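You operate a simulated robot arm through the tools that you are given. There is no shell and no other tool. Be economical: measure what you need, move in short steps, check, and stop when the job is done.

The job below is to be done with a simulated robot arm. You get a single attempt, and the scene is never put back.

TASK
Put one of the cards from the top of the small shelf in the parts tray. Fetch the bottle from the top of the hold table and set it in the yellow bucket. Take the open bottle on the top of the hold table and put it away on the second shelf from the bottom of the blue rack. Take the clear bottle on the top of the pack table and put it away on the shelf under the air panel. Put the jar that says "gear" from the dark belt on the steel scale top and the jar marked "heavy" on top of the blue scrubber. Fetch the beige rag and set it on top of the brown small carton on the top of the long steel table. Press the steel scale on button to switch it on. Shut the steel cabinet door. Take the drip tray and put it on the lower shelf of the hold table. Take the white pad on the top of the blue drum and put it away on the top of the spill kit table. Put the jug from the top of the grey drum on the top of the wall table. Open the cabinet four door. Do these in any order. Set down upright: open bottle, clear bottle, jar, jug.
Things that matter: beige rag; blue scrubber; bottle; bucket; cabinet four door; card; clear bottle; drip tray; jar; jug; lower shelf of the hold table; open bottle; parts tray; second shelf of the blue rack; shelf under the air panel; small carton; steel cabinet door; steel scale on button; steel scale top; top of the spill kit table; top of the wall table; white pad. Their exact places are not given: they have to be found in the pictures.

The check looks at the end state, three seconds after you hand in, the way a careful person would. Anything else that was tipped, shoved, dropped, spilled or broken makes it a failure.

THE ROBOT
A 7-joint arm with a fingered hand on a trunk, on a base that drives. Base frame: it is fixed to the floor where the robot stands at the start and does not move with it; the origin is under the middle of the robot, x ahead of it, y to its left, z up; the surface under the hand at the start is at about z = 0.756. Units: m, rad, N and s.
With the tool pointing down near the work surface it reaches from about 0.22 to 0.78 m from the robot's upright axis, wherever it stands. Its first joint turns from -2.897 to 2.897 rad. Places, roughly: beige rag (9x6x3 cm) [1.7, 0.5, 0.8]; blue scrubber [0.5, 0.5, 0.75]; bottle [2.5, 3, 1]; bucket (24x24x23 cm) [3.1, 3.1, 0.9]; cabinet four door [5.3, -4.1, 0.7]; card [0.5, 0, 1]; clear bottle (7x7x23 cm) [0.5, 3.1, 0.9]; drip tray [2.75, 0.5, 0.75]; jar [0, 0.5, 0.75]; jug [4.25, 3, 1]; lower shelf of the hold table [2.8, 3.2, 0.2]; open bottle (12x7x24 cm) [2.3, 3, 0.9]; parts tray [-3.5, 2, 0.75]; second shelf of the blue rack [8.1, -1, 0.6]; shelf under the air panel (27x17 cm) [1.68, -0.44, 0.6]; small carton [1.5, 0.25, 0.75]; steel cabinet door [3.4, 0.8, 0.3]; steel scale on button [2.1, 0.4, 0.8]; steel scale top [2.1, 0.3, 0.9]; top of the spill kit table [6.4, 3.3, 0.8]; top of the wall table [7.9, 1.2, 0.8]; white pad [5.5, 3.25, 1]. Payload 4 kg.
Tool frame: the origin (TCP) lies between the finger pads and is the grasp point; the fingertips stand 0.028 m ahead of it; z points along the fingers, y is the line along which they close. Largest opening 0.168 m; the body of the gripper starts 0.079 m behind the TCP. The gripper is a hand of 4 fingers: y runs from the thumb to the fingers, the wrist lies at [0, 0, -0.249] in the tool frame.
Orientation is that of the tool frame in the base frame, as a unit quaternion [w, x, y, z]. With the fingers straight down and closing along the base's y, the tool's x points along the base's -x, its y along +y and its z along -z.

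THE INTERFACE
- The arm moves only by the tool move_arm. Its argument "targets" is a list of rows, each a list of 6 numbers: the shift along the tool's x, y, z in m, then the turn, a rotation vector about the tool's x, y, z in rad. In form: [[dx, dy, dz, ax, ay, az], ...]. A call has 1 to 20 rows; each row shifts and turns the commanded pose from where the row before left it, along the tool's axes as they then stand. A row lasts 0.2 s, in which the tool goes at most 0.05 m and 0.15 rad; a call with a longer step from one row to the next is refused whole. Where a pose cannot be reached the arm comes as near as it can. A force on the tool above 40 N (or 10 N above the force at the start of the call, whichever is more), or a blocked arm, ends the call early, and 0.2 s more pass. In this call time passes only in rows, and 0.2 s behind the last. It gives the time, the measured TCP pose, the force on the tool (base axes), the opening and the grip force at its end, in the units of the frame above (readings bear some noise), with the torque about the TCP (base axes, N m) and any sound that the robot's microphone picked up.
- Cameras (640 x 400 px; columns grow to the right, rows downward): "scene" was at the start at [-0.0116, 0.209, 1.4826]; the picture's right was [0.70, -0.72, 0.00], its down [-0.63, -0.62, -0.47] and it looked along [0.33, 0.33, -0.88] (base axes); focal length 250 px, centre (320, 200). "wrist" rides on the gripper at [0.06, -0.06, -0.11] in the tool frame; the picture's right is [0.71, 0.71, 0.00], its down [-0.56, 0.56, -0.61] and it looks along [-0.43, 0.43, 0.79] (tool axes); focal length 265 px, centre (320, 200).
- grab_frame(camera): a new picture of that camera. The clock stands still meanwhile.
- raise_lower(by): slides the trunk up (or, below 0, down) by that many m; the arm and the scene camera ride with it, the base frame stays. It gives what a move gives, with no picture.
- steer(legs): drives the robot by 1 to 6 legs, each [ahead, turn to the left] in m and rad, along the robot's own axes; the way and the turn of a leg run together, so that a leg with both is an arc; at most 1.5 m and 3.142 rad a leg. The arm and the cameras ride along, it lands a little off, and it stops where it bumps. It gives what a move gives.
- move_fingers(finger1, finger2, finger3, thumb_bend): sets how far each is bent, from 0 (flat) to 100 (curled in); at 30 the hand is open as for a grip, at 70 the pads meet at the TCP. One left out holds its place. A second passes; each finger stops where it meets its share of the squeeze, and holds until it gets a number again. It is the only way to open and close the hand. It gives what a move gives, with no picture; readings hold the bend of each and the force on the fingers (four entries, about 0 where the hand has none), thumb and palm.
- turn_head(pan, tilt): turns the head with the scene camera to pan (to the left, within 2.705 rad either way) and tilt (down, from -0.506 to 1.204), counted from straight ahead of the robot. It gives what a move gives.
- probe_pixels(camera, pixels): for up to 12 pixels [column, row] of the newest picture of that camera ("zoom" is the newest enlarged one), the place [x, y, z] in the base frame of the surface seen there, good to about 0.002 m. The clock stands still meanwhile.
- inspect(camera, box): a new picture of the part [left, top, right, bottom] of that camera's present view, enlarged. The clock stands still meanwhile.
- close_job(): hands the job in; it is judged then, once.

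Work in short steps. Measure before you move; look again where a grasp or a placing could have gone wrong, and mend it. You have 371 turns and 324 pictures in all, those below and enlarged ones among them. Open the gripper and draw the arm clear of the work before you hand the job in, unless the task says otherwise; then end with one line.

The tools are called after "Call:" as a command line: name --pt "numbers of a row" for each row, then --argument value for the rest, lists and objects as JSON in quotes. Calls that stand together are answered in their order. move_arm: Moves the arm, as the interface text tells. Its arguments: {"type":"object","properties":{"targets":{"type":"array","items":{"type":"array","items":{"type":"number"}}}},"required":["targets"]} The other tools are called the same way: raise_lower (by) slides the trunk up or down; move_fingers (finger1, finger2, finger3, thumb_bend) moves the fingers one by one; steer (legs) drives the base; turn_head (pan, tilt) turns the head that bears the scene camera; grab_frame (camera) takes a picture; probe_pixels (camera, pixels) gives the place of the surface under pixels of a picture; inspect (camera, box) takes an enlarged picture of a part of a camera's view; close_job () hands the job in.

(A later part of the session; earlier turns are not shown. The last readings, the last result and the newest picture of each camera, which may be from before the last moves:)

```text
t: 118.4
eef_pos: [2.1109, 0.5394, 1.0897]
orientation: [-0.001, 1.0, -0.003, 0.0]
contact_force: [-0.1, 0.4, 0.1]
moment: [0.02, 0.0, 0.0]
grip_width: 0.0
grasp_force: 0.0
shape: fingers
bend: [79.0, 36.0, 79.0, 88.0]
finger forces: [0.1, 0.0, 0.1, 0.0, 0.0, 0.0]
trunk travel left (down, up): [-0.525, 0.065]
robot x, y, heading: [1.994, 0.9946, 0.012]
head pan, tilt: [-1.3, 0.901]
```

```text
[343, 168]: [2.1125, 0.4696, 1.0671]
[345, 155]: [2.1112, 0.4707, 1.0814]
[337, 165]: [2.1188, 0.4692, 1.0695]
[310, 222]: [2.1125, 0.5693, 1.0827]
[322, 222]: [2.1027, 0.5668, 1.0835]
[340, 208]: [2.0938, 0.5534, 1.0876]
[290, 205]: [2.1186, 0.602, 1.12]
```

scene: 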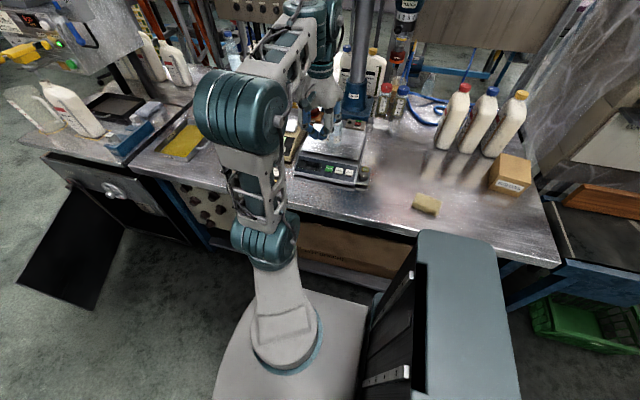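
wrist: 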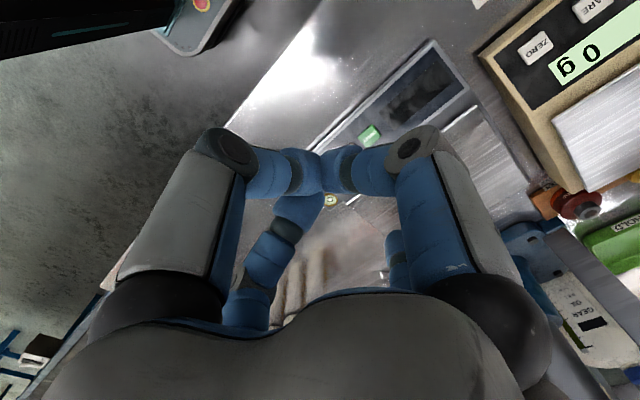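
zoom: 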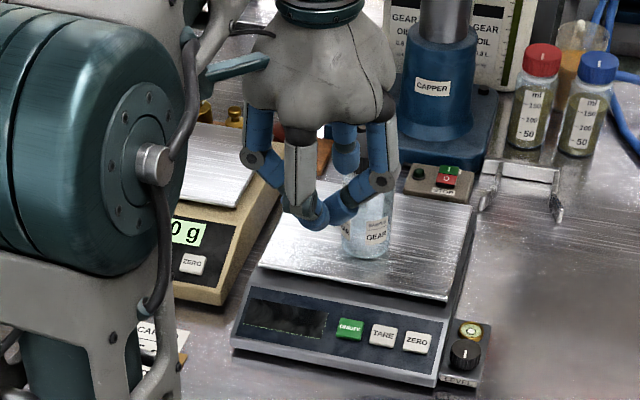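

Finger2's tip is ≈2 cm lower than the bundle and at TCP+(0,-0.081). I go to TCP (2.108,0.518,0.889) and check.

Call:
move_arm --pt "-0.003 0.021 0.02 0 0 0" --pt "0 0 0.05 0 0 0" --pt "0 0 0.05 0 0 0" --pt "0 0 0.05 0 0 0" --pt "0 0 0.03 0 0 0"

Call:
inspect --camera "scene" --box '[272, 110, 384, 190]'

Call:
grab_frame --camera "wrist"

```text
t: 119.6
eef_pos: [2.1105, 0.5197, 0.8898]
orientation: [-0.001, 1.0, -0.002, 0.0]
contact_force: [-0.5, 0.5, -0.4]
moment: [0.02, -0.01, -0.01]
grip_width: 0.0
grasp_force: 0.1
shape: fingers
bend: [79.0, 36.0, 79.0, 88.0]
finger forces: [0.0, 0.0, 0.1, 0.0, 0.1, 0.1]
trunk travel left (down, up): [-0.525, 0.065]
robot x, y, heading: [1.9947, 0.9985, 0.011]
head pan, tilt: [-1.3, 0.901]
```

```text
5.00 times, centred on (328, 150) of scene
```

zoom: 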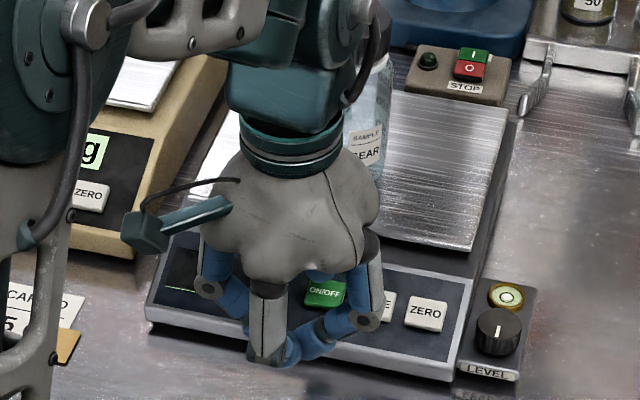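

```text
257 pictures are left
```

wrist: 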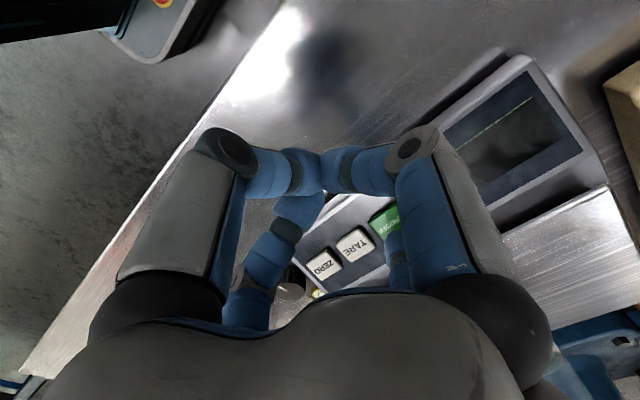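

Finger tip is over the button. I press down in small steps.

Call:
move_arm --pt "-0.002 0.001 0.008 0 0 0" --pt "0 0 0.006 0 0 0" --pt "0 0 0.004 0 0 0"

Call:
move_arm --pt "0 0 0.004 0 0 0"

```text
t: 120.4
eef_pos: [2.1069, 0.5179, 0.8735]
orientation: [-0.001, 1.0, 0.0, 0.001]
contact_force: [0.2, 0.0, 3.2]
moment: [-0.21, -0.02, 0.05]
grip_width: 0.0
grasp_force: 1.3
shape: fingers
bend: [79.0, 36.0, 79.0, 88.0]
finger forces: [0.0, 2.5, 0.0, 0.1, 0.0, 0.0]
trunk travel left (down, up): [-0.525, 0.065]
robot x, y, heading: [1.9931, 0.993, 0.02]
head pan, tilt: [-1.3, 0.901]
heard: click
```

```text
t: 120.8
eef_pos: [2.1075, 0.5182, 0.8695]
orientation: [0.001, 1.0, 0.0, 0.0]
contact_force: [1.6, 6.1, 18.6]
moment: [-1.49, -0.1, 0.19]
grip_width: 0.0
grasp_force: 10.0
shape: fingers
bend: [79.0, 35.0, 79.0, 88.0]
finger forces: [0.0, 20.0, 0.0, 0.0, 0.0, 0.0]
trunk travel left (down, up): [-0.525, 0.065]
robot x, y, heading: [1.9934, 0.9962, 0.012]
head pan, tilt: [-1.3, 0.901]
```

Click heard. I lift off and check the display.

Call:
move_arm --pt "0 0 -0.03 0 0 0" --pt "0 -0.02 -0.05 0 0 0" --pt "0 -0.02 -0.05 0 0 0" --pt "0 0 -0.05 0 0 0"

Call:
grab_frame --camera "scene"

Call:
inspect --camera "scene" --box '[240, 90, 400, 190]'

```text
refused: row 2 steps farther than a row can; nothing moved
```

```text
256 pictures are left
```

scene: 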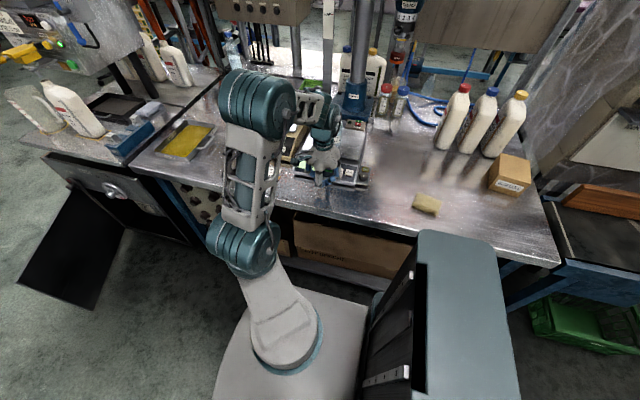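

```text
4.00 times, centred on (320, 140) of scene
```

zoom: 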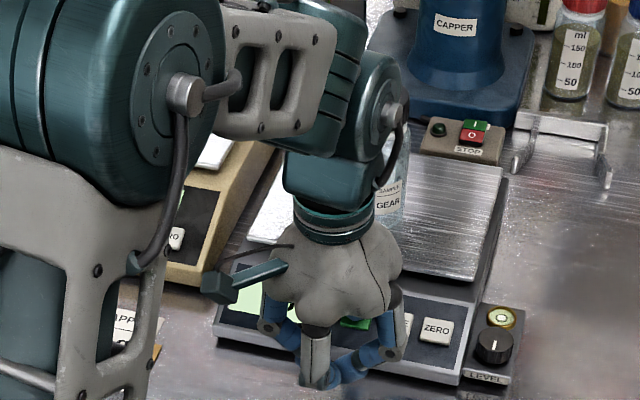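

The display seems lit. The lift was refused for step size; I lift with smaller steps.

Call:
move_arm --pt "0 0 -0.03 0 0 0" --pt "0 -0.02 -0.04 0 0 0" --pt "0 -0.02 -0.04 0 0 0" --pt "0 0 -0.045 0 0 0" --pt "0 0 -0.045 0 0 0"

Call:
inspect --camera "scene" --box '[240, 90, 400, 190]'

Call:
inspect --camera "scene" --box '[400, 140, 560, 240]'

```text
t: 122.0
eef_pos: [2.1076, 0.558, 1.068]
orientation: [-0.001, 1.0, -0.001, 0.0]
contact_force: [-0.3, -0.4, -0.8]
moment: [0.03, -0.02, 0.01]
grip_width: 0.0
grasp_force: 0.0
shape: fingers
bend: [79.0, 36.0, 79.0, 88.0]
finger forces: [0.0, 0.0, 0.0, 0.0, 0.0, 0.0]
trunk travel left (down, up): [-0.525, 0.065]
robot x, y, heading: [1.9919, 0.9949, 0.015]
head pan, tilt: [-1.3, 0.901]
```

```text
4.00 times, centred on (320, 140) of scene
```

zoom: 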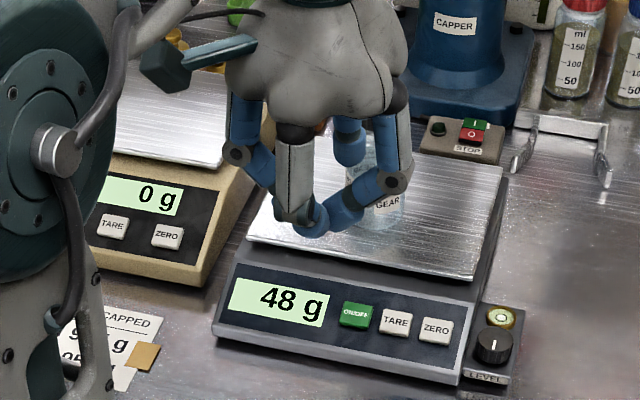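

```text
4.00 times, centred on (480, 190) of scene
```

zoom: 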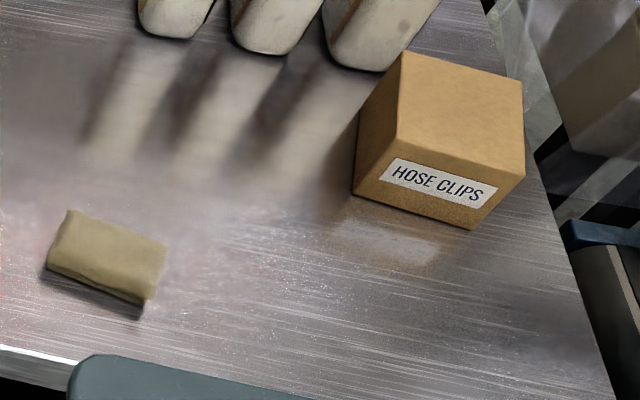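

Scale reads 48 g: on. Now I measure rag and carton.

Call:
probe_pixels --camera "zoom" --pixels '[[75, 215], [160, 248], [55, 255], [145, 290], [105, 245], [405, 55], [520, 85], [360, 175], [398, 140], [460, 110], [520, 170], [100, 330]]'

```text
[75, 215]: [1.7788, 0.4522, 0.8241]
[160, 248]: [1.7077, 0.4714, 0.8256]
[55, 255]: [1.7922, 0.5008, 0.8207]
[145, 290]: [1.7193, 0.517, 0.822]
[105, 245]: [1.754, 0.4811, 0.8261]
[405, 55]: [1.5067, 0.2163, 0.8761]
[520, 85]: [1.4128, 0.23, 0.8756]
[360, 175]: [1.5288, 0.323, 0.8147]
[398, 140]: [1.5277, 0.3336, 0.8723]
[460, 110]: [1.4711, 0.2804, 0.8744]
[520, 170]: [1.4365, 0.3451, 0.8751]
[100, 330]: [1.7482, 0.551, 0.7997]
```

Rag centre ≈(1.750,0.485), long axis turned −14°, top z 0.826; carton top centre ≈(1.47,0.281), z 0.875. I open the hand and move above the rag, aligning the thumb–finger2 line with its short side.

Call:
move_fingers --finger1 30 --finger2 38 --finger3 30 --thumb_bend 38

Call:
move_arm --pt "-0.0398 0.0081 0 0 0 0" --pt "-0.0398 0.0081 0 0 0 0" --pt "-0.0398 0.0081 0 0 0 0" --pt "-0.0398 0.0081 0 0 0 0" --pt "-0.0398 0.0081 0 0 0 0" --pt "-0.0398 0.0081 0 0 0 0" --pt "-0.0398 0.0081 0 0 0 0" --pt "-0.0398 0.0081 0 0 0 0" --pt "-0.0398 0.0081 0 0 0 0" --pt "0 0 0.04 0 0 0.12" --pt "0 0 0.04 0 0 0.125"

Call:
grab_frame --camera "wrist"

Call:
grab_frame --camera "scene"

```text
t: 123.0
eef_pos: [2.1081, 0.5576, 1.0692]
orientation: [-0.001, 1.0, -0.001, 0.001]
contact_force: [0.2, 0.1, 0.3]
moment: [0.0, 0.04, 0.02]
grip_width: 0.1056
grasp_force: 0.0
shape: fingers
bend: [30.0, 38.0, 30.0, 38.0]
finger forces: [0.1, 0.1, 0.0, 0.0, 0.1, 0.1]
trunk travel left (down, up): [-0.525, 0.065]
robot x, y, heading: [1.9927, 0.9956, 0.014]
head pan, tilt: [-1.3, 0.901]
```

```text
t: 125.4
eef_pos: [1.7461, 0.4885, 0.9895]
orientation: [0.0, 0.992, -0.125, 0.0]
contact_force: [-0.4, 0.5, 0.1]
moment: [-0.03, -0.04, 0.02]
grip_width: 0.1059
grasp_force: 0.1
shape: fingers
bend: [30.0, 38.0, 30.0, 38.0]
finger forces: [0.0, 0.0, 0.1, 0.1, 0.0, 0.0]
trunk travel left (down, up): [-0.525, 0.065]
robot x, y, heading: [1.9914, 0.9984, 0.012]
head pan, tilt: [-1.3, 0.901]
```

```text
252 pictures are left
```

wrist: 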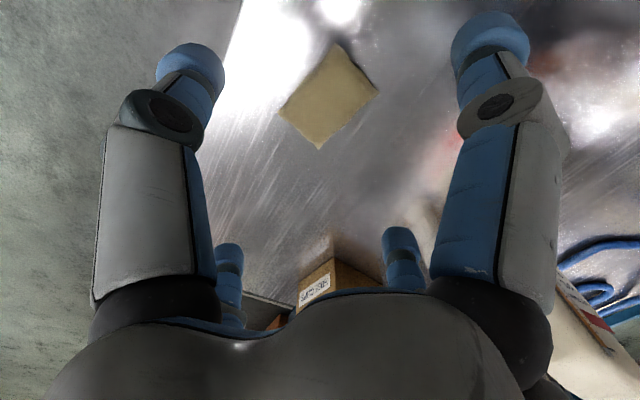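

```text
251 pictures are left
```

scene: 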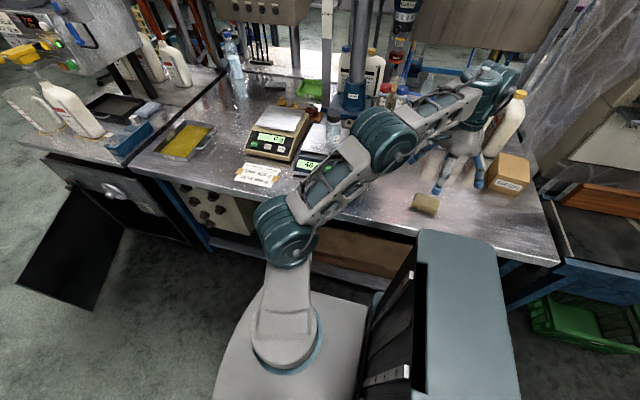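

Call:
probe_pixels --camera "wrist" --pixels '[[281, 113], [320, 148], [377, 88], [336, 43], [328, 97]]'

```text
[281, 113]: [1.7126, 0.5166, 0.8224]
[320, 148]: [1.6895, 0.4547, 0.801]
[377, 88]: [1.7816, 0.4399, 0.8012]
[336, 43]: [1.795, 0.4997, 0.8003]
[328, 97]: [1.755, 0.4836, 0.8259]
```

Centred within 4 mm; I descend to z≈0.835 and close thumb/finger2, then the side fingers lightly.

Call:
move_arm --pt "0.0046 0.002 0.045 0 0 0" --pt "0 0 0.045 0 0 0" --pt "0 0 0.045 0 0 0" --pt "0 0 0.02 0 0 0"

Call:
move_fingers --finger2 70 --thumb_bend 70

Call:
grab_frame --camera "wrist"

```text
t: 126.4
eef_pos: [1.753, 0.4842, 0.8309]
orientation: [0.0, 0.992, -0.123, -0.001]
contact_force: [-0.1, 0.1, 8.9]
moment: [0.16, -0.04, 0.03]
grip_width: 0.1062
grasp_force: 4.5
shape: fingers
bend: [30.0, 38.0, 30.0, 38.0]
finger forces: [0.0, 3.3, 0.0, 0.0, 5.4, 0.1]
trunk travel left (down, up): [-0.525, 0.065]
robot x, y, heading: [1.9913, 0.9981, 0.014]
head pan, tilt: [-1.3, 0.901]
```

```text
t: 126.9
eef_pos: [1.7509, 0.4854, 0.8358]
orientation: [0.0, 0.992, -0.125, -0.003]
contact_force: [-0.1, 3.9, 14.6]
moment: [-0.13, 0.04, -0.01]
grip_width: 0.0842
grasp_force: 18.5
shape: fingers
bend: [30.0, 56.0, 30.0, 59.0]
finger forces: [0.0, 16.0, 0.0, 0.1, 20.5, 0.0]
trunk travel left (down, up): [-0.525, 0.065]
robot x, y, heading: [1.9922, 0.9958, 0.014]
head pan, tilt: [-1.3, 0.901]
stopped: the force on the tool passed its limit at 44 N (the readings are from after the stop); the commanded pose is now the measured one
```

```text
250 pictures are left
```

wrist: 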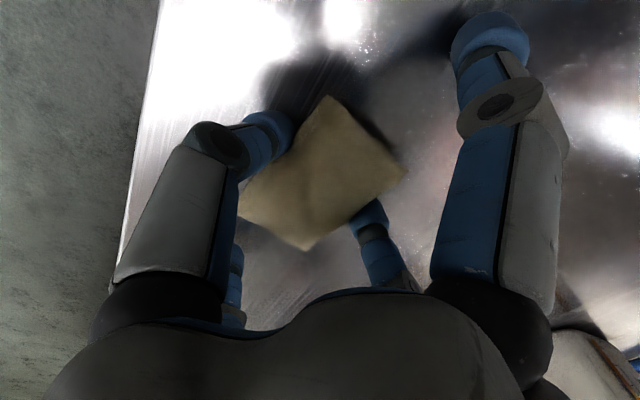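

The tips grazed the table while closing (stopped), but now grip the rag. I lift slowly.

Call:
move_arm --pt "0 0 -0.005 0 0 0" --pt "0 0 -0.02 0 0 0" --pt "0 0 -0.03 0 0 0"

Call:
move_fingers --finger2 72 --thumb_bend 72

Call:
grab_frame --camera "wrist"

Call:
inspect --camera "scene" --box '[360, 110, 540, 230]'

```text
t: 127.7
eef_pos: [1.7518, 0.4869, 0.8896]
orientation: [-0.003, 0.992, -0.124, -0.001]
contact_force: [0.2, -0.7, 0.3]
moment: [-0.01, -0.01, 0.02]
grip_width: 0.0828
grasp_force: 13.8
shape: fingers
bend: [30.0, 54.0, 30.0, 61.0]
finger forces: [0.1, 14.3, 0.0, 0.0, 14.2, 0.0]
trunk travel left (down, up): [-0.525, 0.065]
robot x, y, heading: [1.9938, 0.9962, 0.009]
head pan, tilt: [-1.3, 0.901]
```

```text
t: 128.7
eef_pos: [1.7521, 0.486, 0.8883]
orientation: [-0.002, 0.992, -0.125, -0.002]
contact_force: [0.2, -0.2, -0.7]
moment: [-0.01, -0.03, -0.01]
grip_width: 0.0802
grasp_force: 10.2
shape: fingers
bend: [30.0, 50.0, 30.0, 65.0]
finger forces: [0.0, 10.1, 0.1, 0.0, 10.0, 0.0]
trunk travel left (down, up): [-0.525, 0.065]
robot x, y, heading: [1.9924, 0.9941, 0.015]
head pan, tilt: [-1.3, 0.901]
```

```text
249 pictures are left
```

wrist: 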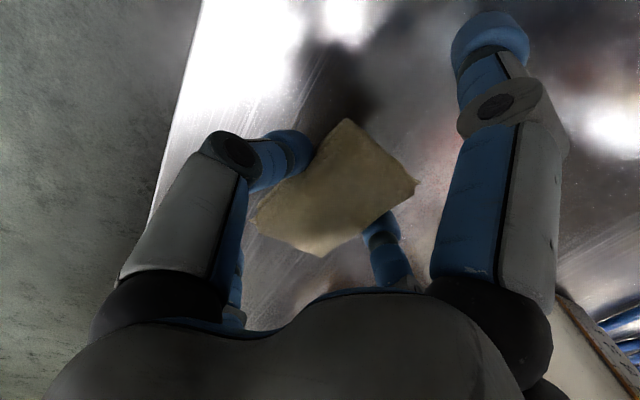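

```text
3.33 times, centred on (450, 170) of scene
```

zoom: 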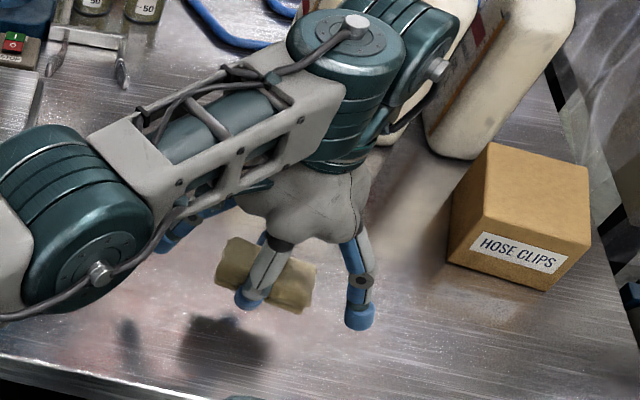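

Rag held by thumb and finger2. I stop the drift by holding the thumb at 62 and add the side fingers.

Call:
move_fingers --finger1 70 --finger2 80 --finger3 70 --thumb_bend 60

Call:
move_arm --pt "0 0 -0.045 0 0 0" --pt "0 0 -0.045 0 0 0" --pt "0 0 -0.03 0 0 0"

Call:
grab_frame --camera "wrist"

```text
t: 129.7
eef_pos: [1.7519, 0.4864, 0.8888]
orientation: [-0.001, 0.992, -0.123, -0.001]
contact_force: [0.8, 0.4, -1.1]
moment: [-0.03, 0.04, 0.0]
grip_width: 0.0417
grasp_force: 14.8
shape: fingers
bend: [54.0, 58.0, 48.0, 57.0]
finger forces: [6.7, 6.9, 8.5, 0.0, 6.5, 0.0]
trunk travel left (down, up): [-0.525, 0.065]
robot x, y, heading: [1.9959, 0.9966, 0.014]
head pan, tilt: [-1.3, 0.901]
```

```text
t: 130.5
eef_pos: [1.7502, 0.4854, 1.0098]
orientation: [-0.001, 0.992, -0.124, -0.001]
contact_force: [0.1, -1.1, 0.3]
moment: [0.02, 0.01, 0.04]
grip_width: 0.0417
grasp_force: 14.6
shape: fingers
bend: [54.0, 58.0, 48.0, 57.0]
finger forces: [6.8, 6.9, 8.3, 0.0, 6.2, 0.1]
trunk travel left (down, up): [-0.525, 0.065]
robot x, y, heading: [1.9968, 0.9961, 0.011]
head pan, tilt: [-1.3, 0.901]
```

```text
247 pictures are left
```

wrist: 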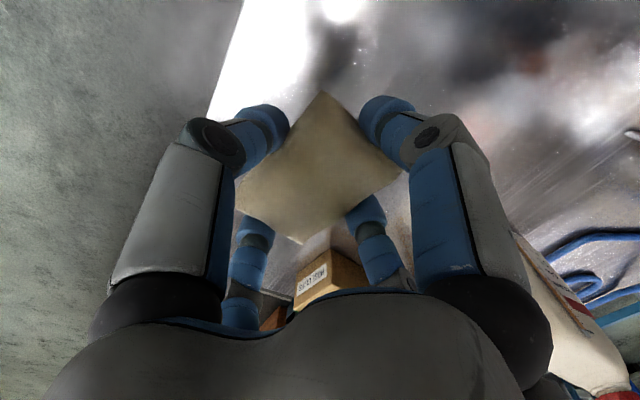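

Secure grip. Before backing, I check where the white bottles behind the carton stand.

Call:
inspect --camera "scene" --box '[400, 70, 560, 230]'

Call:
probe_pixels --camera "scene" --pixels '[[500, 150], [470, 150], [440, 148], [519, 98], [425, 330], [365, 320]]'

```text
2.50 times, centred on (480, 150) of scene
```

zoom: 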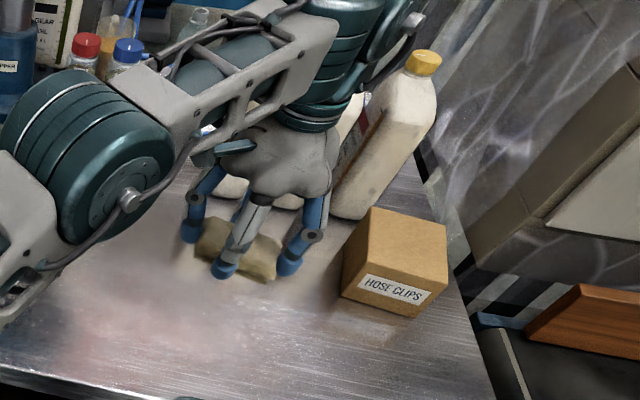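

```text
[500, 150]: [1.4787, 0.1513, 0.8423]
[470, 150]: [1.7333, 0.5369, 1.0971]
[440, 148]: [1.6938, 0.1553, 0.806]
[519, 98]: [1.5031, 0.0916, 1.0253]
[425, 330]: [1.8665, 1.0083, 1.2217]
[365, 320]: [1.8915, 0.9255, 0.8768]
```

Bottles are at y≈0.15, clear of the hand's path. I back with a small S toward the table.

Call:
steer --legs '[[-0.22, 0.28], [-0.22, -0.29]]'

Call:
grab_frame --camera "scene"

Call:
grab_frame --camera "wrist"

```text
t: 133.5
eef_pos: [1.3119, 0.4184, 1.0097]
orientation: [-0.002, 0.992, -0.127, 0.0]
contact_force: [-0.5, 1.0, -0.5]
moment: [0.02, -0.02, 0.0]
grip_width: 0.0418
grasp_force: 14.4
shape: fingers
bend: [54.0, 58.0, 48.0, 57.0]
finger forces: [6.8, 6.8, 8.3, 0.1, 6.0, 0.1]
trunk travel left (down, up): [-0.525, 0.065]
robot x, y, heading: [1.5522, 0.9292, 0.009]
head pan, tilt: [-1.3, 0.901]
```

```text
245 pictures are left
```

scene: 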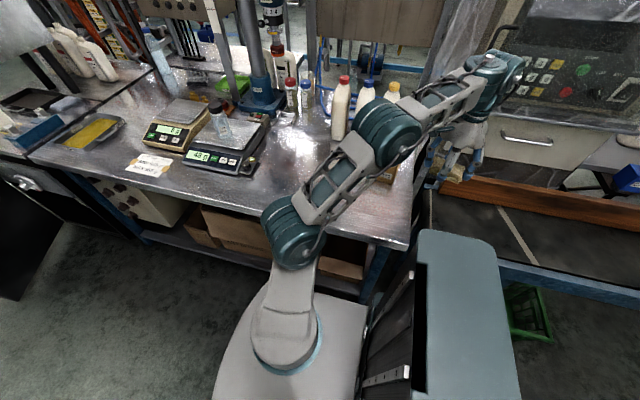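

```text
244 pictures are left
```

wrist: 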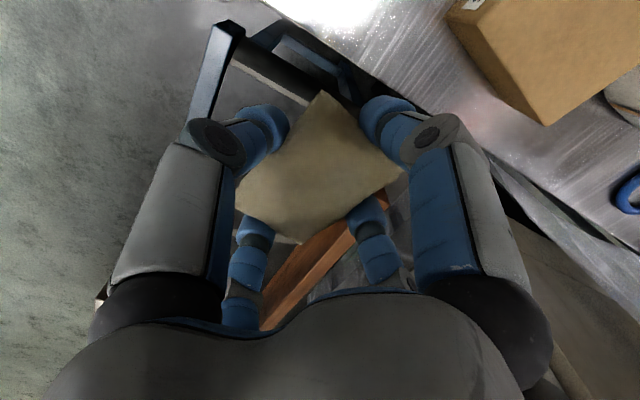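

Carton is at the hand's right. I move over its top (1.472,0.288) at this height.

Call:
move_arm --pt "0.0375 0.017 0 0 0 0" --pt "0.0375 0.017 0 0 0 0" --pt "0.0375 0.017 0 0 0 0" --pt "0.0375 0.017 0 0 0 0" --pt "0.0375 0.017 0 0 0 0"

Call:
grab_frame --camera "wrist"

Call:
inspect --camera "scene" --box '[320, 50, 500, 200]'

```text
t: 134.7
eef_pos: [1.4715, 0.2866, 1.0084]
orientation: [-0.002, 0.992, -0.128, -0.001]
contact_force: [-0.4, -0.4, 0.5]
moment: [0.02, -0.03, -0.03]
grip_width: 0.0417
grasp_force: 13.5
shape: fingers
bend: [54.0, 58.0, 48.0, 57.0]
finger forces: [6.8, 6.8, 8.2, 0.1, 5.7, 0.1]
trunk travel left (down, up): [-0.525, 0.065]
robot x, y, heading: [1.5569, 0.9295, 0.013]
head pan, tilt: [-1.3, 0.901]
```

```text
243 pictures are left
```

wrist: 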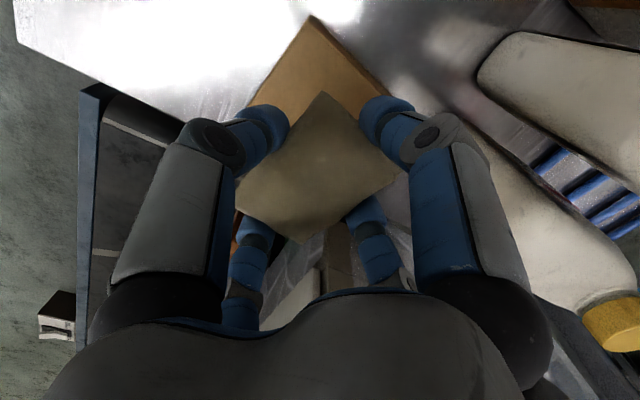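

```text
2.67 times, centred on (410, 125) of scene
```

zoom: 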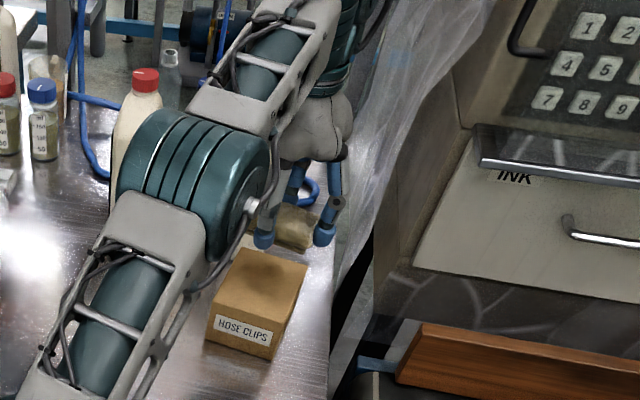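

Aligned over the carton. I lower in steps.

Call:
move_arm --pt "0 0 0.04 0 0 0" --pt "0 0 0.03 0 0 0" --pt "0 0 0.015 0 0 0"

Call:
inspect --camera "scene" --box '[350, 100, 470, 200]'

Call:
grab_frame --camera "wrist"

```text
t: 135.5
eef_pos: [1.4717, 0.2879, 0.9245]
orientation: [-0.002, 0.992, -0.126, -0.002]
contact_force: [0.0, 0.6, -0.3]
moment: [0.01, -0.03, 0.0]
grip_width: 0.0414
grasp_force: 13.9
shape: fingers
bend: [54.0, 58.0, 48.0, 57.0]
finger forces: [6.7, 6.7, 8.1, 0.1, 5.3, 0.1]
trunk travel left (down, up): [-0.525, 0.065]
robot x, y, heading: [1.5531, 0.9276, 0.004]
head pan, tilt: [-1.3, 0.901]
```

```text
4.00 times, centred on (410, 150) of scene
```

zoom: 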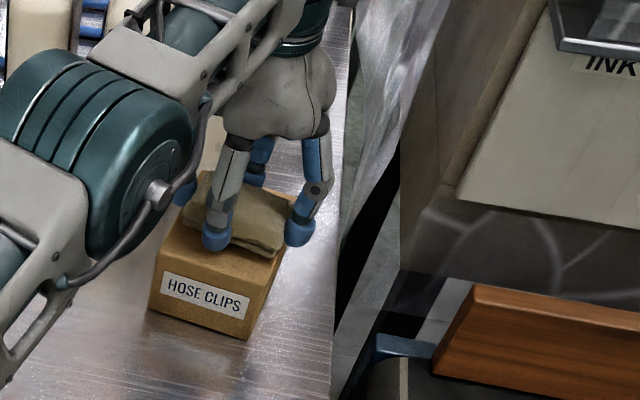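

```text
240 pictures are left
```

wrist: 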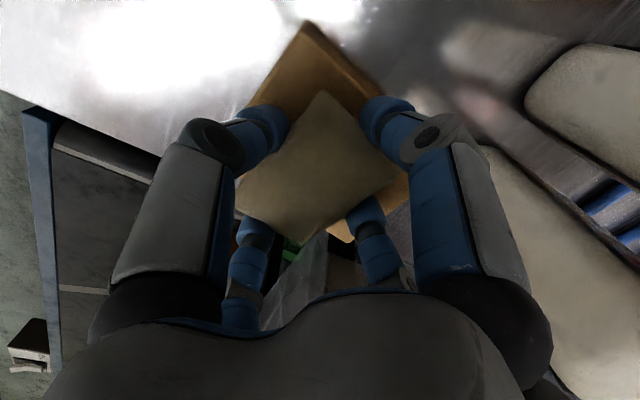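

Call:
move_arm --pt "0 0 0.006 0 0 0" --pt "0 0 0.005 0 0 0"

Call:
move_arm --pt "0 0 0.004 0 0 0"

Call:
inspect --camera "scene" --box '[380, 130, 440, 190]'

```text
t: 136.1
eef_pos: [1.4715, 0.2893, 0.9134]
orientation: [-0.001, 0.992, -0.127, -0.001]
contact_force: [1.4, -0.8, 6.8]
moment: [-0.05, 0.28, 0.03]
grip_width: 0.0419
grasp_force: 13.9
shape: fingers
bend: [54.0, 58.0, 48.0, 57.0]
finger forces: [7.0, 8.0, 7.5, 0.0, 5.8, 0.1]
trunk travel left (down, up): [-0.525, 0.065]
robot x, y, heading: [1.5541, 0.9293, 0.014]
head pan, tilt: [-1.3, 0.901]
```

```text
t: 136.5
eef_pos: [1.4697, 0.289, 0.9123]
orientation: [0.002, 0.992, -0.126, -0.002]
contact_force: [2.4, -2.5, 23.7]
moment: [-0.22, -0.35, 0.05]
grip_width: 0.0418
grasp_force: 22.7
shape: fingers
bend: [54.0, 58.0, 48.0, 57.0]
finger forces: [22.0, 8.9, 7.7, 0.0, 6.4, 0.0]
trunk travel left (down, up): [-0.525, 0.065]
robot x, y, heading: [1.5561, 0.9311, 0.009]
head pan, tilt: [-1.3, 0.901]
```

```text
6.67 times, centred on (410, 160) of scene
```

zoom: 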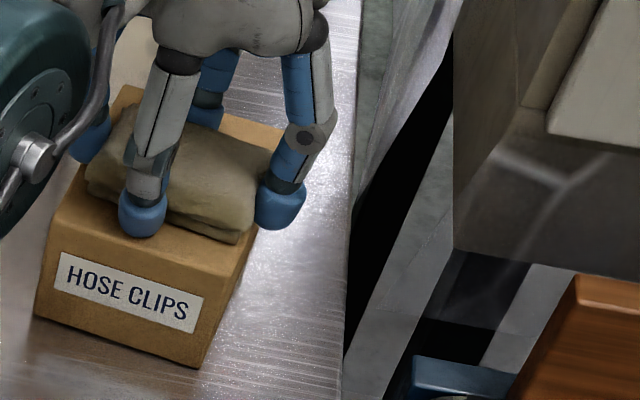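

Fingertips touch the carton; I rise 6 mm, then open in stages and lift away.

Call:
move_arm --pt "0 0 -0.006 0 0 0"

Call:
move_fingers --finger1 44 --finger2 44 --finger3 40 --thumb_bend 44

Call:
move_fingers --finger1 30 --finger2 32 --finger3 30 --thumb_bend 32

Call:
move_arm --pt "0 0 -0.03 0 0 0" --pt "0 0 -0.04 0 0 0" --pt "0 0 -0.04 0 0 0"

Call:
grab_frame --camera "wrist"

Call:
inspect --camera "scene" --box '[330, 90, 450, 190]'

```text
t: 136.9
eef_pos: [1.471, 0.2911, 0.9134]
orientation: [-0.003, 0.992, -0.128, 0.0]
contact_force: [0.0, -1.0, 2.9]
moment: [-0.13, 0.15, 0.06]
grip_width: 0.0418
grasp_force: 14.7
shape: fingers
bend: [54.0, 58.0, 48.0, 57.0]
finger forces: [6.9, 8.4, 7.8, 0.1, 6.0, 0.0]
trunk travel left (down, up): [-0.525, 0.065]
robot x, y, heading: [1.5544, 0.9286, 0.006]
head pan, tilt: [-1.3, 0.901]
```

```text
t: 137.9
eef_pos: [1.4719, 0.2901, 0.9156]
orientation: [-0.001, 0.992, -0.127, -0.001]
contact_force: [-0.8, -0.3, -0.9]
moment: [-0.01, 0.01, 0.01]
grip_width: 0.075
grasp_force: 0.0
shape: fingers
bend: [44.0, 44.0, 40.0, 44.0]
finger forces: [0.0, 0.0, 0.1, 0.0, 0.1, 0.1]
trunk travel left (down, up): [-0.525, 0.065]
robot x, y, heading: [1.5565, 0.9288, 0.005]
head pan, tilt: [-1.3, 0.901]
```

```text
t: 138.9
eef_pos: [1.4708, 0.2899, 0.9143]
orientation: [-0.001, 0.992, -0.127, -0.002]
contact_force: [0.0, -0.1, -1.5]
moment: [-0.02, -0.02, -0.01]
grip_width: 0.1137
grasp_force: 0.0
shape: fingers
bend: [30.0, 32.0, 30.0, 32.0]
finger forces: [0.0, 0.1, 0.0, 0.0, 0.0, 0.1]
trunk travel left (down, up): [-0.525, 0.065]
robot x, y, heading: [1.5551, 0.9314, 0.011]
head pan, tilt: [-1.3, 0.901]
```

```text
t: 139.7
eef_pos: [1.4704, 0.2901, 1.026]
orientation: [-0.002, 0.992, -0.127, -0.001]
contact_force: [-0.4, -0.2, -0.5]
moment: [0.03, -0.01, 0.01]
grip_width: 0.1141
grasp_force: 0.1
shape: fingers
bend: [30.0, 32.0, 30.0, 32.0]
finger forces: [0.0, 0.0, 0.1, 0.1, 0.0, 0.0]
trunk travel left (down, up): [-0.525, 0.065]
robot x, y, heading: [1.5592, 0.9283, 0.011]
head pan, tilt: [-1.3, 0.901]
```

```text
238 pictures are left
```

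wrist: 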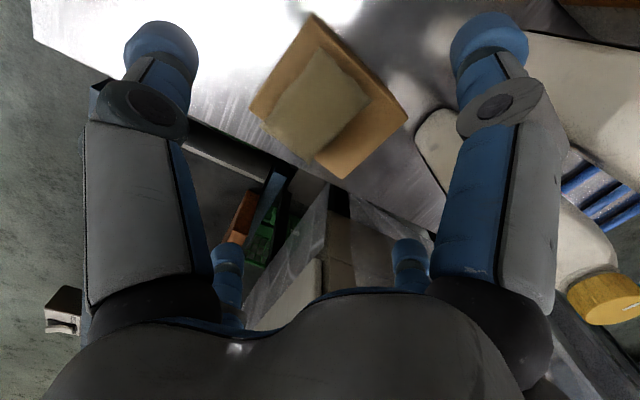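

```text
4.00 times, centred on (390, 140) of scene
```

zoom: 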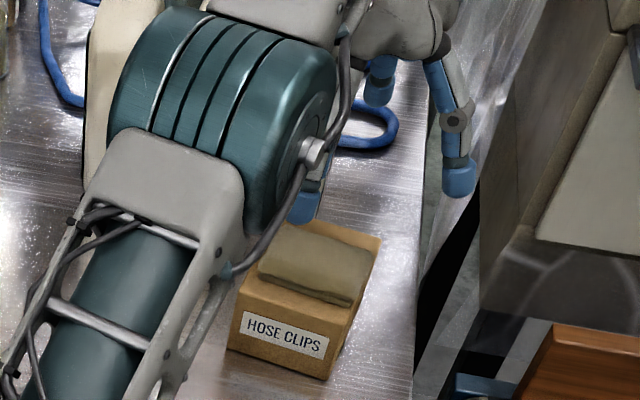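

The rag lies on the carton. I pull the arm back, and drive forward to see the drip tray and cabinet door.

Call:
move_arm --pt "-0.0101 -0.0387 -0.02 0 0 0" --pt "-0.0101 -0.0387 -0.02 0 0 0" --pt "-0.0101 -0.0387 -0.02 0 0 0" --pt "-0.0101 -0.0387 -0.02 0 0 0" --pt "-0.0101 -0.0387 -0.02 0 0 0"

Call:
steer --legs '[[0.85, 0.0]]'

Call:
turn_head --pan -0.7 --tilt 0.8

Call:
grab_frame --camera "scene"

```text
t: 140.9
eef_pos: [1.4716, 0.49, 1.1236]
orientation: [-0.001, 0.992, -0.126, -0.001]
contact_force: [0.3, 0.0, -0.7]
moment: [0.0, 0.01, -0.01]
grip_width: 0.114
grasp_force: 0.2
shape: fingers
bend: [30.0, 32.0, 30.0, 32.0]
finger forces: [0.1, 0.1, 0.0, 0.0, 0.0, 0.0]
trunk travel left (down, up): [-0.525, 0.065]
robot x, y, heading: [1.5556, 0.9275, 0.012]
head pan, tilt: [-1.3, 0.901]
```

```text
t: 145.3
eef_pos: [2.301, 0.4965, 1.1228]
orientation: [-0.002, 0.992, -0.126, -0.002]
contact_force: [0.1, 0.0, 0.2]
moment: [-0.01, 0.01, -0.03]
grip_width: 0.1141
grasp_force: 0.1
shape: fingers
bend: [30.0, 32.0, 30.0, 32.0]
finger forces: [0.0, 0.1, 0.1, 0.0, 0.1, 0.0]
trunk travel left (down, up): [-0.525, 0.065]
robot x, y, heading: [2.3815, 0.9352, 0.009]
head pan, tilt: [-1.3, 0.901]
```

```text
t: 146.3
eef_pos: [2.3, 0.4976, 1.1232]
orientation: [0.0, 0.992, -0.126, -0.002]
contact_force: [-0.2, -0.2, 1.0]
moment: [0.05, 0.03, 0.05]
grip_width: 0.1139
grasp_force: 0.1
shape: fingers
bend: [30.0, 32.0, 30.0, 32.0]
finger forces: [0.1, 0.1, 0.0, 0.0, 0.0, 0.0]
trunk travel left (down, up): [-0.525, 0.065]
robot x, y, heading: [2.3855, 0.9373, 0.014]
head pan, tilt: [-0.7, 0.799]
```

```text
236 pictures are left
```

scene: 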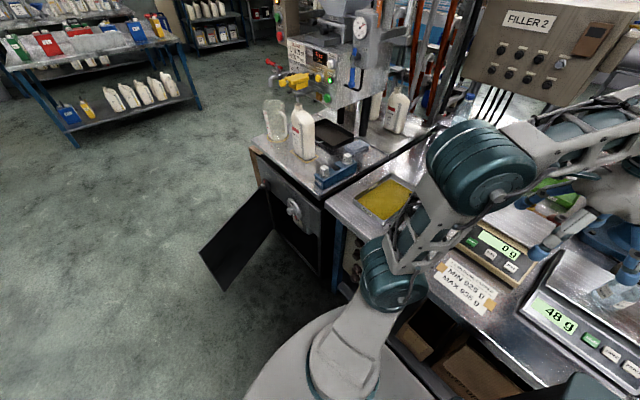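

I zoom in on the cabinet door and the tray.

Call:
inspect --camera "scene" --box '[190, 140, 430, 300]'

Call:
probe_pixels --camera "scene" --pixels '[[200, 254], [240, 290], [268, 185], [264, 250], [294, 210], [328, 250], [330, 290], [255, 160], [410, 185], [386, 198], [333, 200], [415, 200]]'

```text
2.50 times, centred on (310, 220) of scene
```

zoom: 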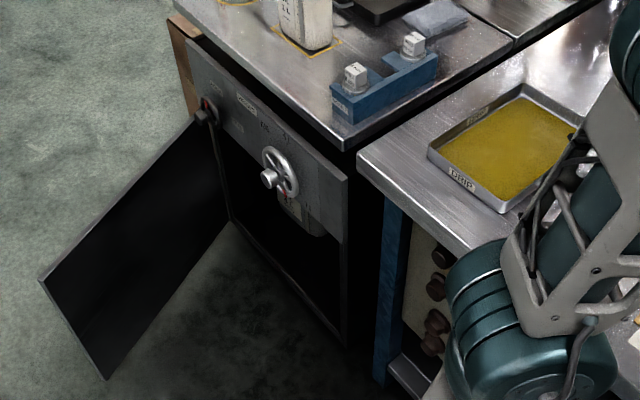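

```text
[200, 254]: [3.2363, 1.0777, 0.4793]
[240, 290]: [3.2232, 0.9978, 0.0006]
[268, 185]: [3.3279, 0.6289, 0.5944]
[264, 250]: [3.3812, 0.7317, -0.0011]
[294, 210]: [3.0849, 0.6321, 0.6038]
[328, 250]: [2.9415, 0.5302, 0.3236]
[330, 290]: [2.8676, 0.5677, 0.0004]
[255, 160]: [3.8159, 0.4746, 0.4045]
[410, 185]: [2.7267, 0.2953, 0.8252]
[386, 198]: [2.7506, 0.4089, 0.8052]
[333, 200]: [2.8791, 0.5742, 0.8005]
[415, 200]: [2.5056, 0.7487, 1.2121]
```

The tray is partly hidden by the arm. I move the hand toward it for a clear wrist view from above.

Call:
probe_pixels --camera "scene" --pixels '[[354, 199], [382, 223], [401, 176], [369, 212], [378, 187], [375, 205]]'

Call:
move_arm --pt "0.047 0.01 0 0 0 0" --pt "0.047 0.01 0 0 0 0" --pt "0.047 0.01 0 0 0 0" --pt "0.047 0.01 0 0 0 0" --pt "0.047 0.01 0 0 0 0" --pt "0.047 0.01 0 0 0 0"

Call:
grab_frame --camera "wrist"

Call:
grab_frame --camera "scene"

```text
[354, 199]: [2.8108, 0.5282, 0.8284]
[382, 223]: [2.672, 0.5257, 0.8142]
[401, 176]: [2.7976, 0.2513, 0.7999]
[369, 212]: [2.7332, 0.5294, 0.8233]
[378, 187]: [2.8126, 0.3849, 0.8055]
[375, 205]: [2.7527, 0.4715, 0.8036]
```

```text
t: 147.7
eef_pos: [2.5577, 0.3676, 1.1195]
orientation: [-0.001, 0.992, -0.127, -0.002]
contact_force: [-0.2, 0.1, 0.3]
moment: [0.01, 0.0, -0.01]
grip_width: 0.1141
grasp_force: 0.0
shape: fingers
bend: [30.0, 32.0, 30.0, 32.0]
finger forces: [0.0, 0.1, 0.0, 0.1, 0.0, 0.0]
trunk travel left (down, up): [-0.525, 0.065]
robot x, y, heading: [2.3795, 0.9359, 0.01]
head pan, tilt: [-0.7, 0.799]
```

```text
234 pictures are left
```

wrist: 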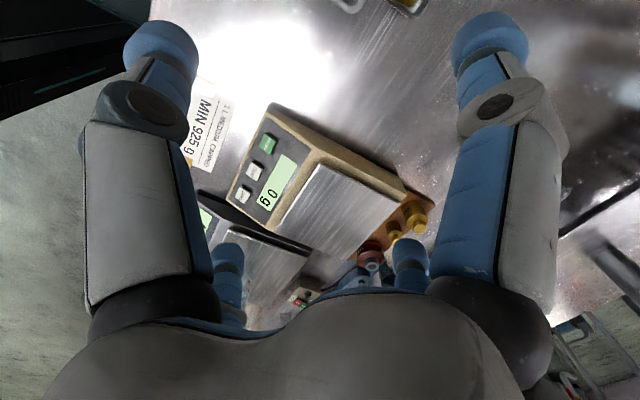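

```text
233 pictures are left
```

scene: 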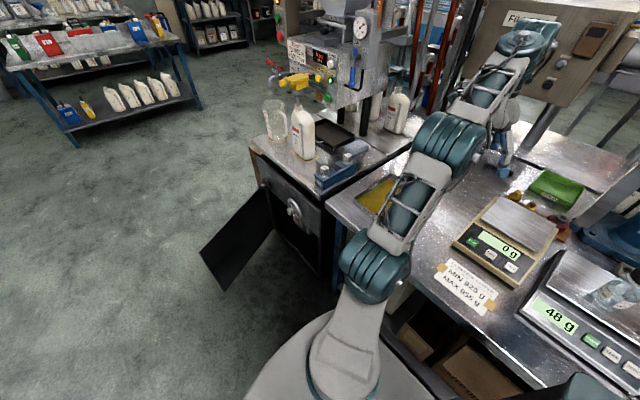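

Tray spans x≈2.665–2.812, y≈0.29–0.53, rim z 0.828. I pull the hand back 0.2 m and drive 0.3 m ahead so the tray is straight to the right.

Call:
move_arm --pt "-0.047 -0.012 0 0 0 0" --pt "-0.047 -0.012 0 0 0 0" --pt "-0.047 -0.012 0 0 0 0" --pt "-0.047 -0.012 0 0 0 0" --pt "-0.047 -0.012 0 0 0 0" --pt "-0.03 0 0 0 0 0"

Call:
steer --legs '[[0.3, 0.0]]'

Call:
turn_head --pan -1.3 --tilt 0.8

Call:
grab_frame --camera "scene"

Call:
grab_frame --camera "wrist"

```text
t: 149.1
eef_pos: [2.3164, 0.4943, 1.1218]
orientation: [-0.001, 0.992, -0.126, -0.001]
contact_force: [0.5, 0.0, 0.6]
moment: [-0.04, 0.03, -0.02]
grip_width: 0.114
grasp_force: 0.1
shape: fingers
bend: [30.0, 32.0, 30.0, 32.0]
finger forces: [0.1, 0.0, 0.0, 0.1, 0.1, 0.0]
trunk travel left (down, up): [-0.525, 0.065]
robot x, y, heading: [2.3862, 0.9375, 0.013]
head pan, tilt: [-0.7, 0.799]
```

```text
t: 151.1
eef_pos: [2.6204, 0.4969, 1.1217]
orientation: [-0.001, 0.992, -0.124, -0.002]
contact_force: [1.0, 0.2, -0.1]
moment: [-0.03, 0.02, 0.02]
grip_width: 0.1144
grasp_force: 0.0
shape: fingers
bend: [30.0, 32.0, 30.0, 32.0]
finger forces: [0.0, 0.1, 0.0, 0.1, 0.0, 0.0]
trunk travel left (down, up): [-0.525, 0.065]
robot x, y, heading: [2.6818, 0.9367, 0.021]
head pan, tilt: [-0.7, 0.799]
```

```text
t: 152.1
eef_pos: [2.6193, 0.4971, 1.1214]
orientation: [-0.001, 0.992, -0.125, -0.001]
contact_force: [0.4, 0.2, 0.8]
moment: [-0.01, -0.01, 0.01]
grip_width: 0.1141
grasp_force: 0.1
shape: fingers
bend: [30.0, 32.0, 30.0, 32.0]
finger forces: [0.0, 0.0, 0.1, 0.0, 0.1, 0.0]
trunk travel left (down, up): [-0.525, 0.065]
robot x, y, heading: [2.6849, 0.9405, 0.012]
head pan, tilt: [-1.3, 0.799]
```

```text
232 pictures are left
```

scene: 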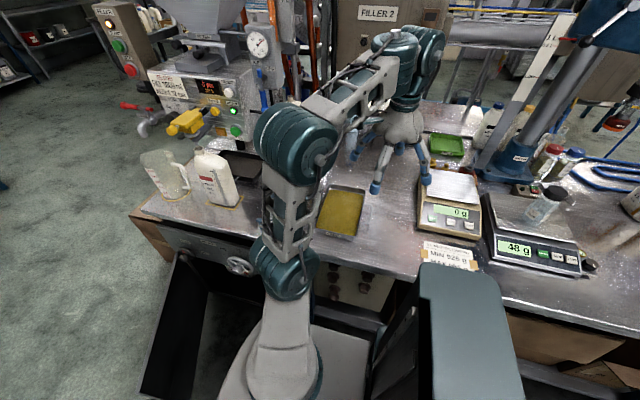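

```text
231 pictures are left
```

wrist: 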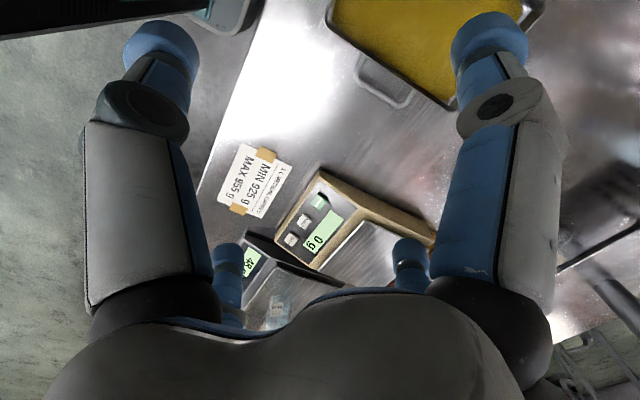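

The tray seems to have a side handle. I zoom in.

Call:
inspect --camera "scene" --box '[296, 165, 392, 250]'

Call:
inspect --camera "wrist" --box '[310, 0, 550, 120]'

```text
4.71 times, centred on (344, 208) of scene
```

zoom: 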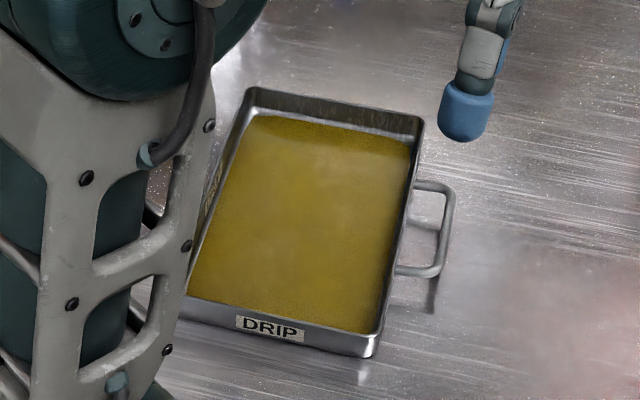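

```text
2.67 times, centred on (430, 60) of wrist
```

zoom: 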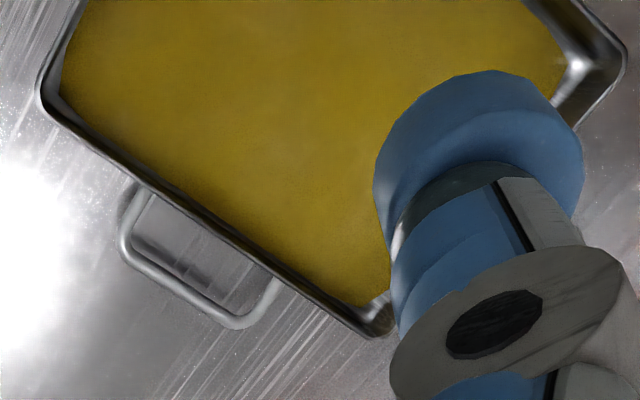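

Call:
probe_pixels --camera "wrist" --pixels '[[327, 22], [452, 106], [410, 102], [361, 60], [385, 84], [420, 40], [350, 10], [399, 66]]'

Call:
probe_pixels --camera "zoom" --pixels '[[45, 90], [385, 330], [190, 285], [125, 240], [240, 325]]'

Call:
probe_pixels --camera "scene" --pixels '[[329, 185], [366, 191], [355, 239], [319, 231], [371, 214], [363, 204], [360, 222], [312, 215], [340, 236]]'

```text
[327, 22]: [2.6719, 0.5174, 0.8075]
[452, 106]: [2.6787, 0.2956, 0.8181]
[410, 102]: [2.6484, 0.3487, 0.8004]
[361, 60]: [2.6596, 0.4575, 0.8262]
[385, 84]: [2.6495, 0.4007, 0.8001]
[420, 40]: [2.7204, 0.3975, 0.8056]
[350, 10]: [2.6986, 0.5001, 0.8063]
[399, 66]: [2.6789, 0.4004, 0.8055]
```

```text
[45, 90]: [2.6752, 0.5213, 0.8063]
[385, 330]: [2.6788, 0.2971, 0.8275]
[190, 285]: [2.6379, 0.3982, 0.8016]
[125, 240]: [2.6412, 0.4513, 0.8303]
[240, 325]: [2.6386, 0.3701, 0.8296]
```

```text
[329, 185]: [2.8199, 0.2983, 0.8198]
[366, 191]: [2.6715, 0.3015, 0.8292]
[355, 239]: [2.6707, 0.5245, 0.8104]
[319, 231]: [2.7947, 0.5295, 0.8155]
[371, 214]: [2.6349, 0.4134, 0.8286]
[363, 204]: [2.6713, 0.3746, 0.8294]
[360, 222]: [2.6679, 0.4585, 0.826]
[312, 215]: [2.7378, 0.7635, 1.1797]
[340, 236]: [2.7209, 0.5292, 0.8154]
```

The tray is ≈0.152 wide with handle loops on both long sides (bar at x≈2.638, wall at 2.668). I check the fingertip thickness.

Call:
inspect --camera "scene" --box '[340, 120, 440, 210]'

```text
4.44 times, centred on (390, 165) of scene
```

zoom: 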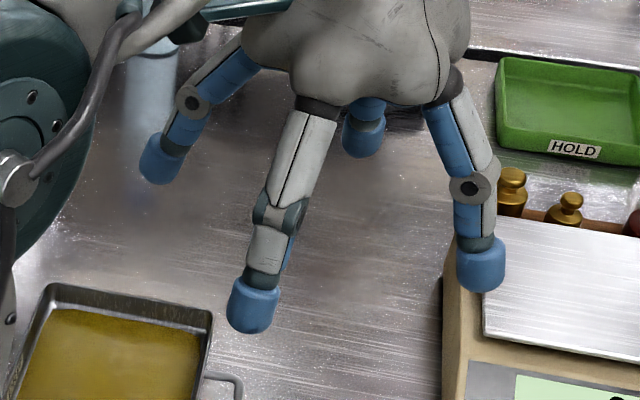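

Call:
probe_pixels --camera "zoom" --pixels '[[232, 300], [274, 308], [253, 304], [461, 265], [502, 265], [480, 265], [250, 328], [480, 288]]'

```text
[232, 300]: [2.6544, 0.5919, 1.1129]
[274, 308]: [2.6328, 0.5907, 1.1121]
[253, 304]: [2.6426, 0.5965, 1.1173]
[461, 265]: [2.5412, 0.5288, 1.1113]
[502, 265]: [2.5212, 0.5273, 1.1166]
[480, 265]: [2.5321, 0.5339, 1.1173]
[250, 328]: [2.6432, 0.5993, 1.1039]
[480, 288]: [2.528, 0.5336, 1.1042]
```

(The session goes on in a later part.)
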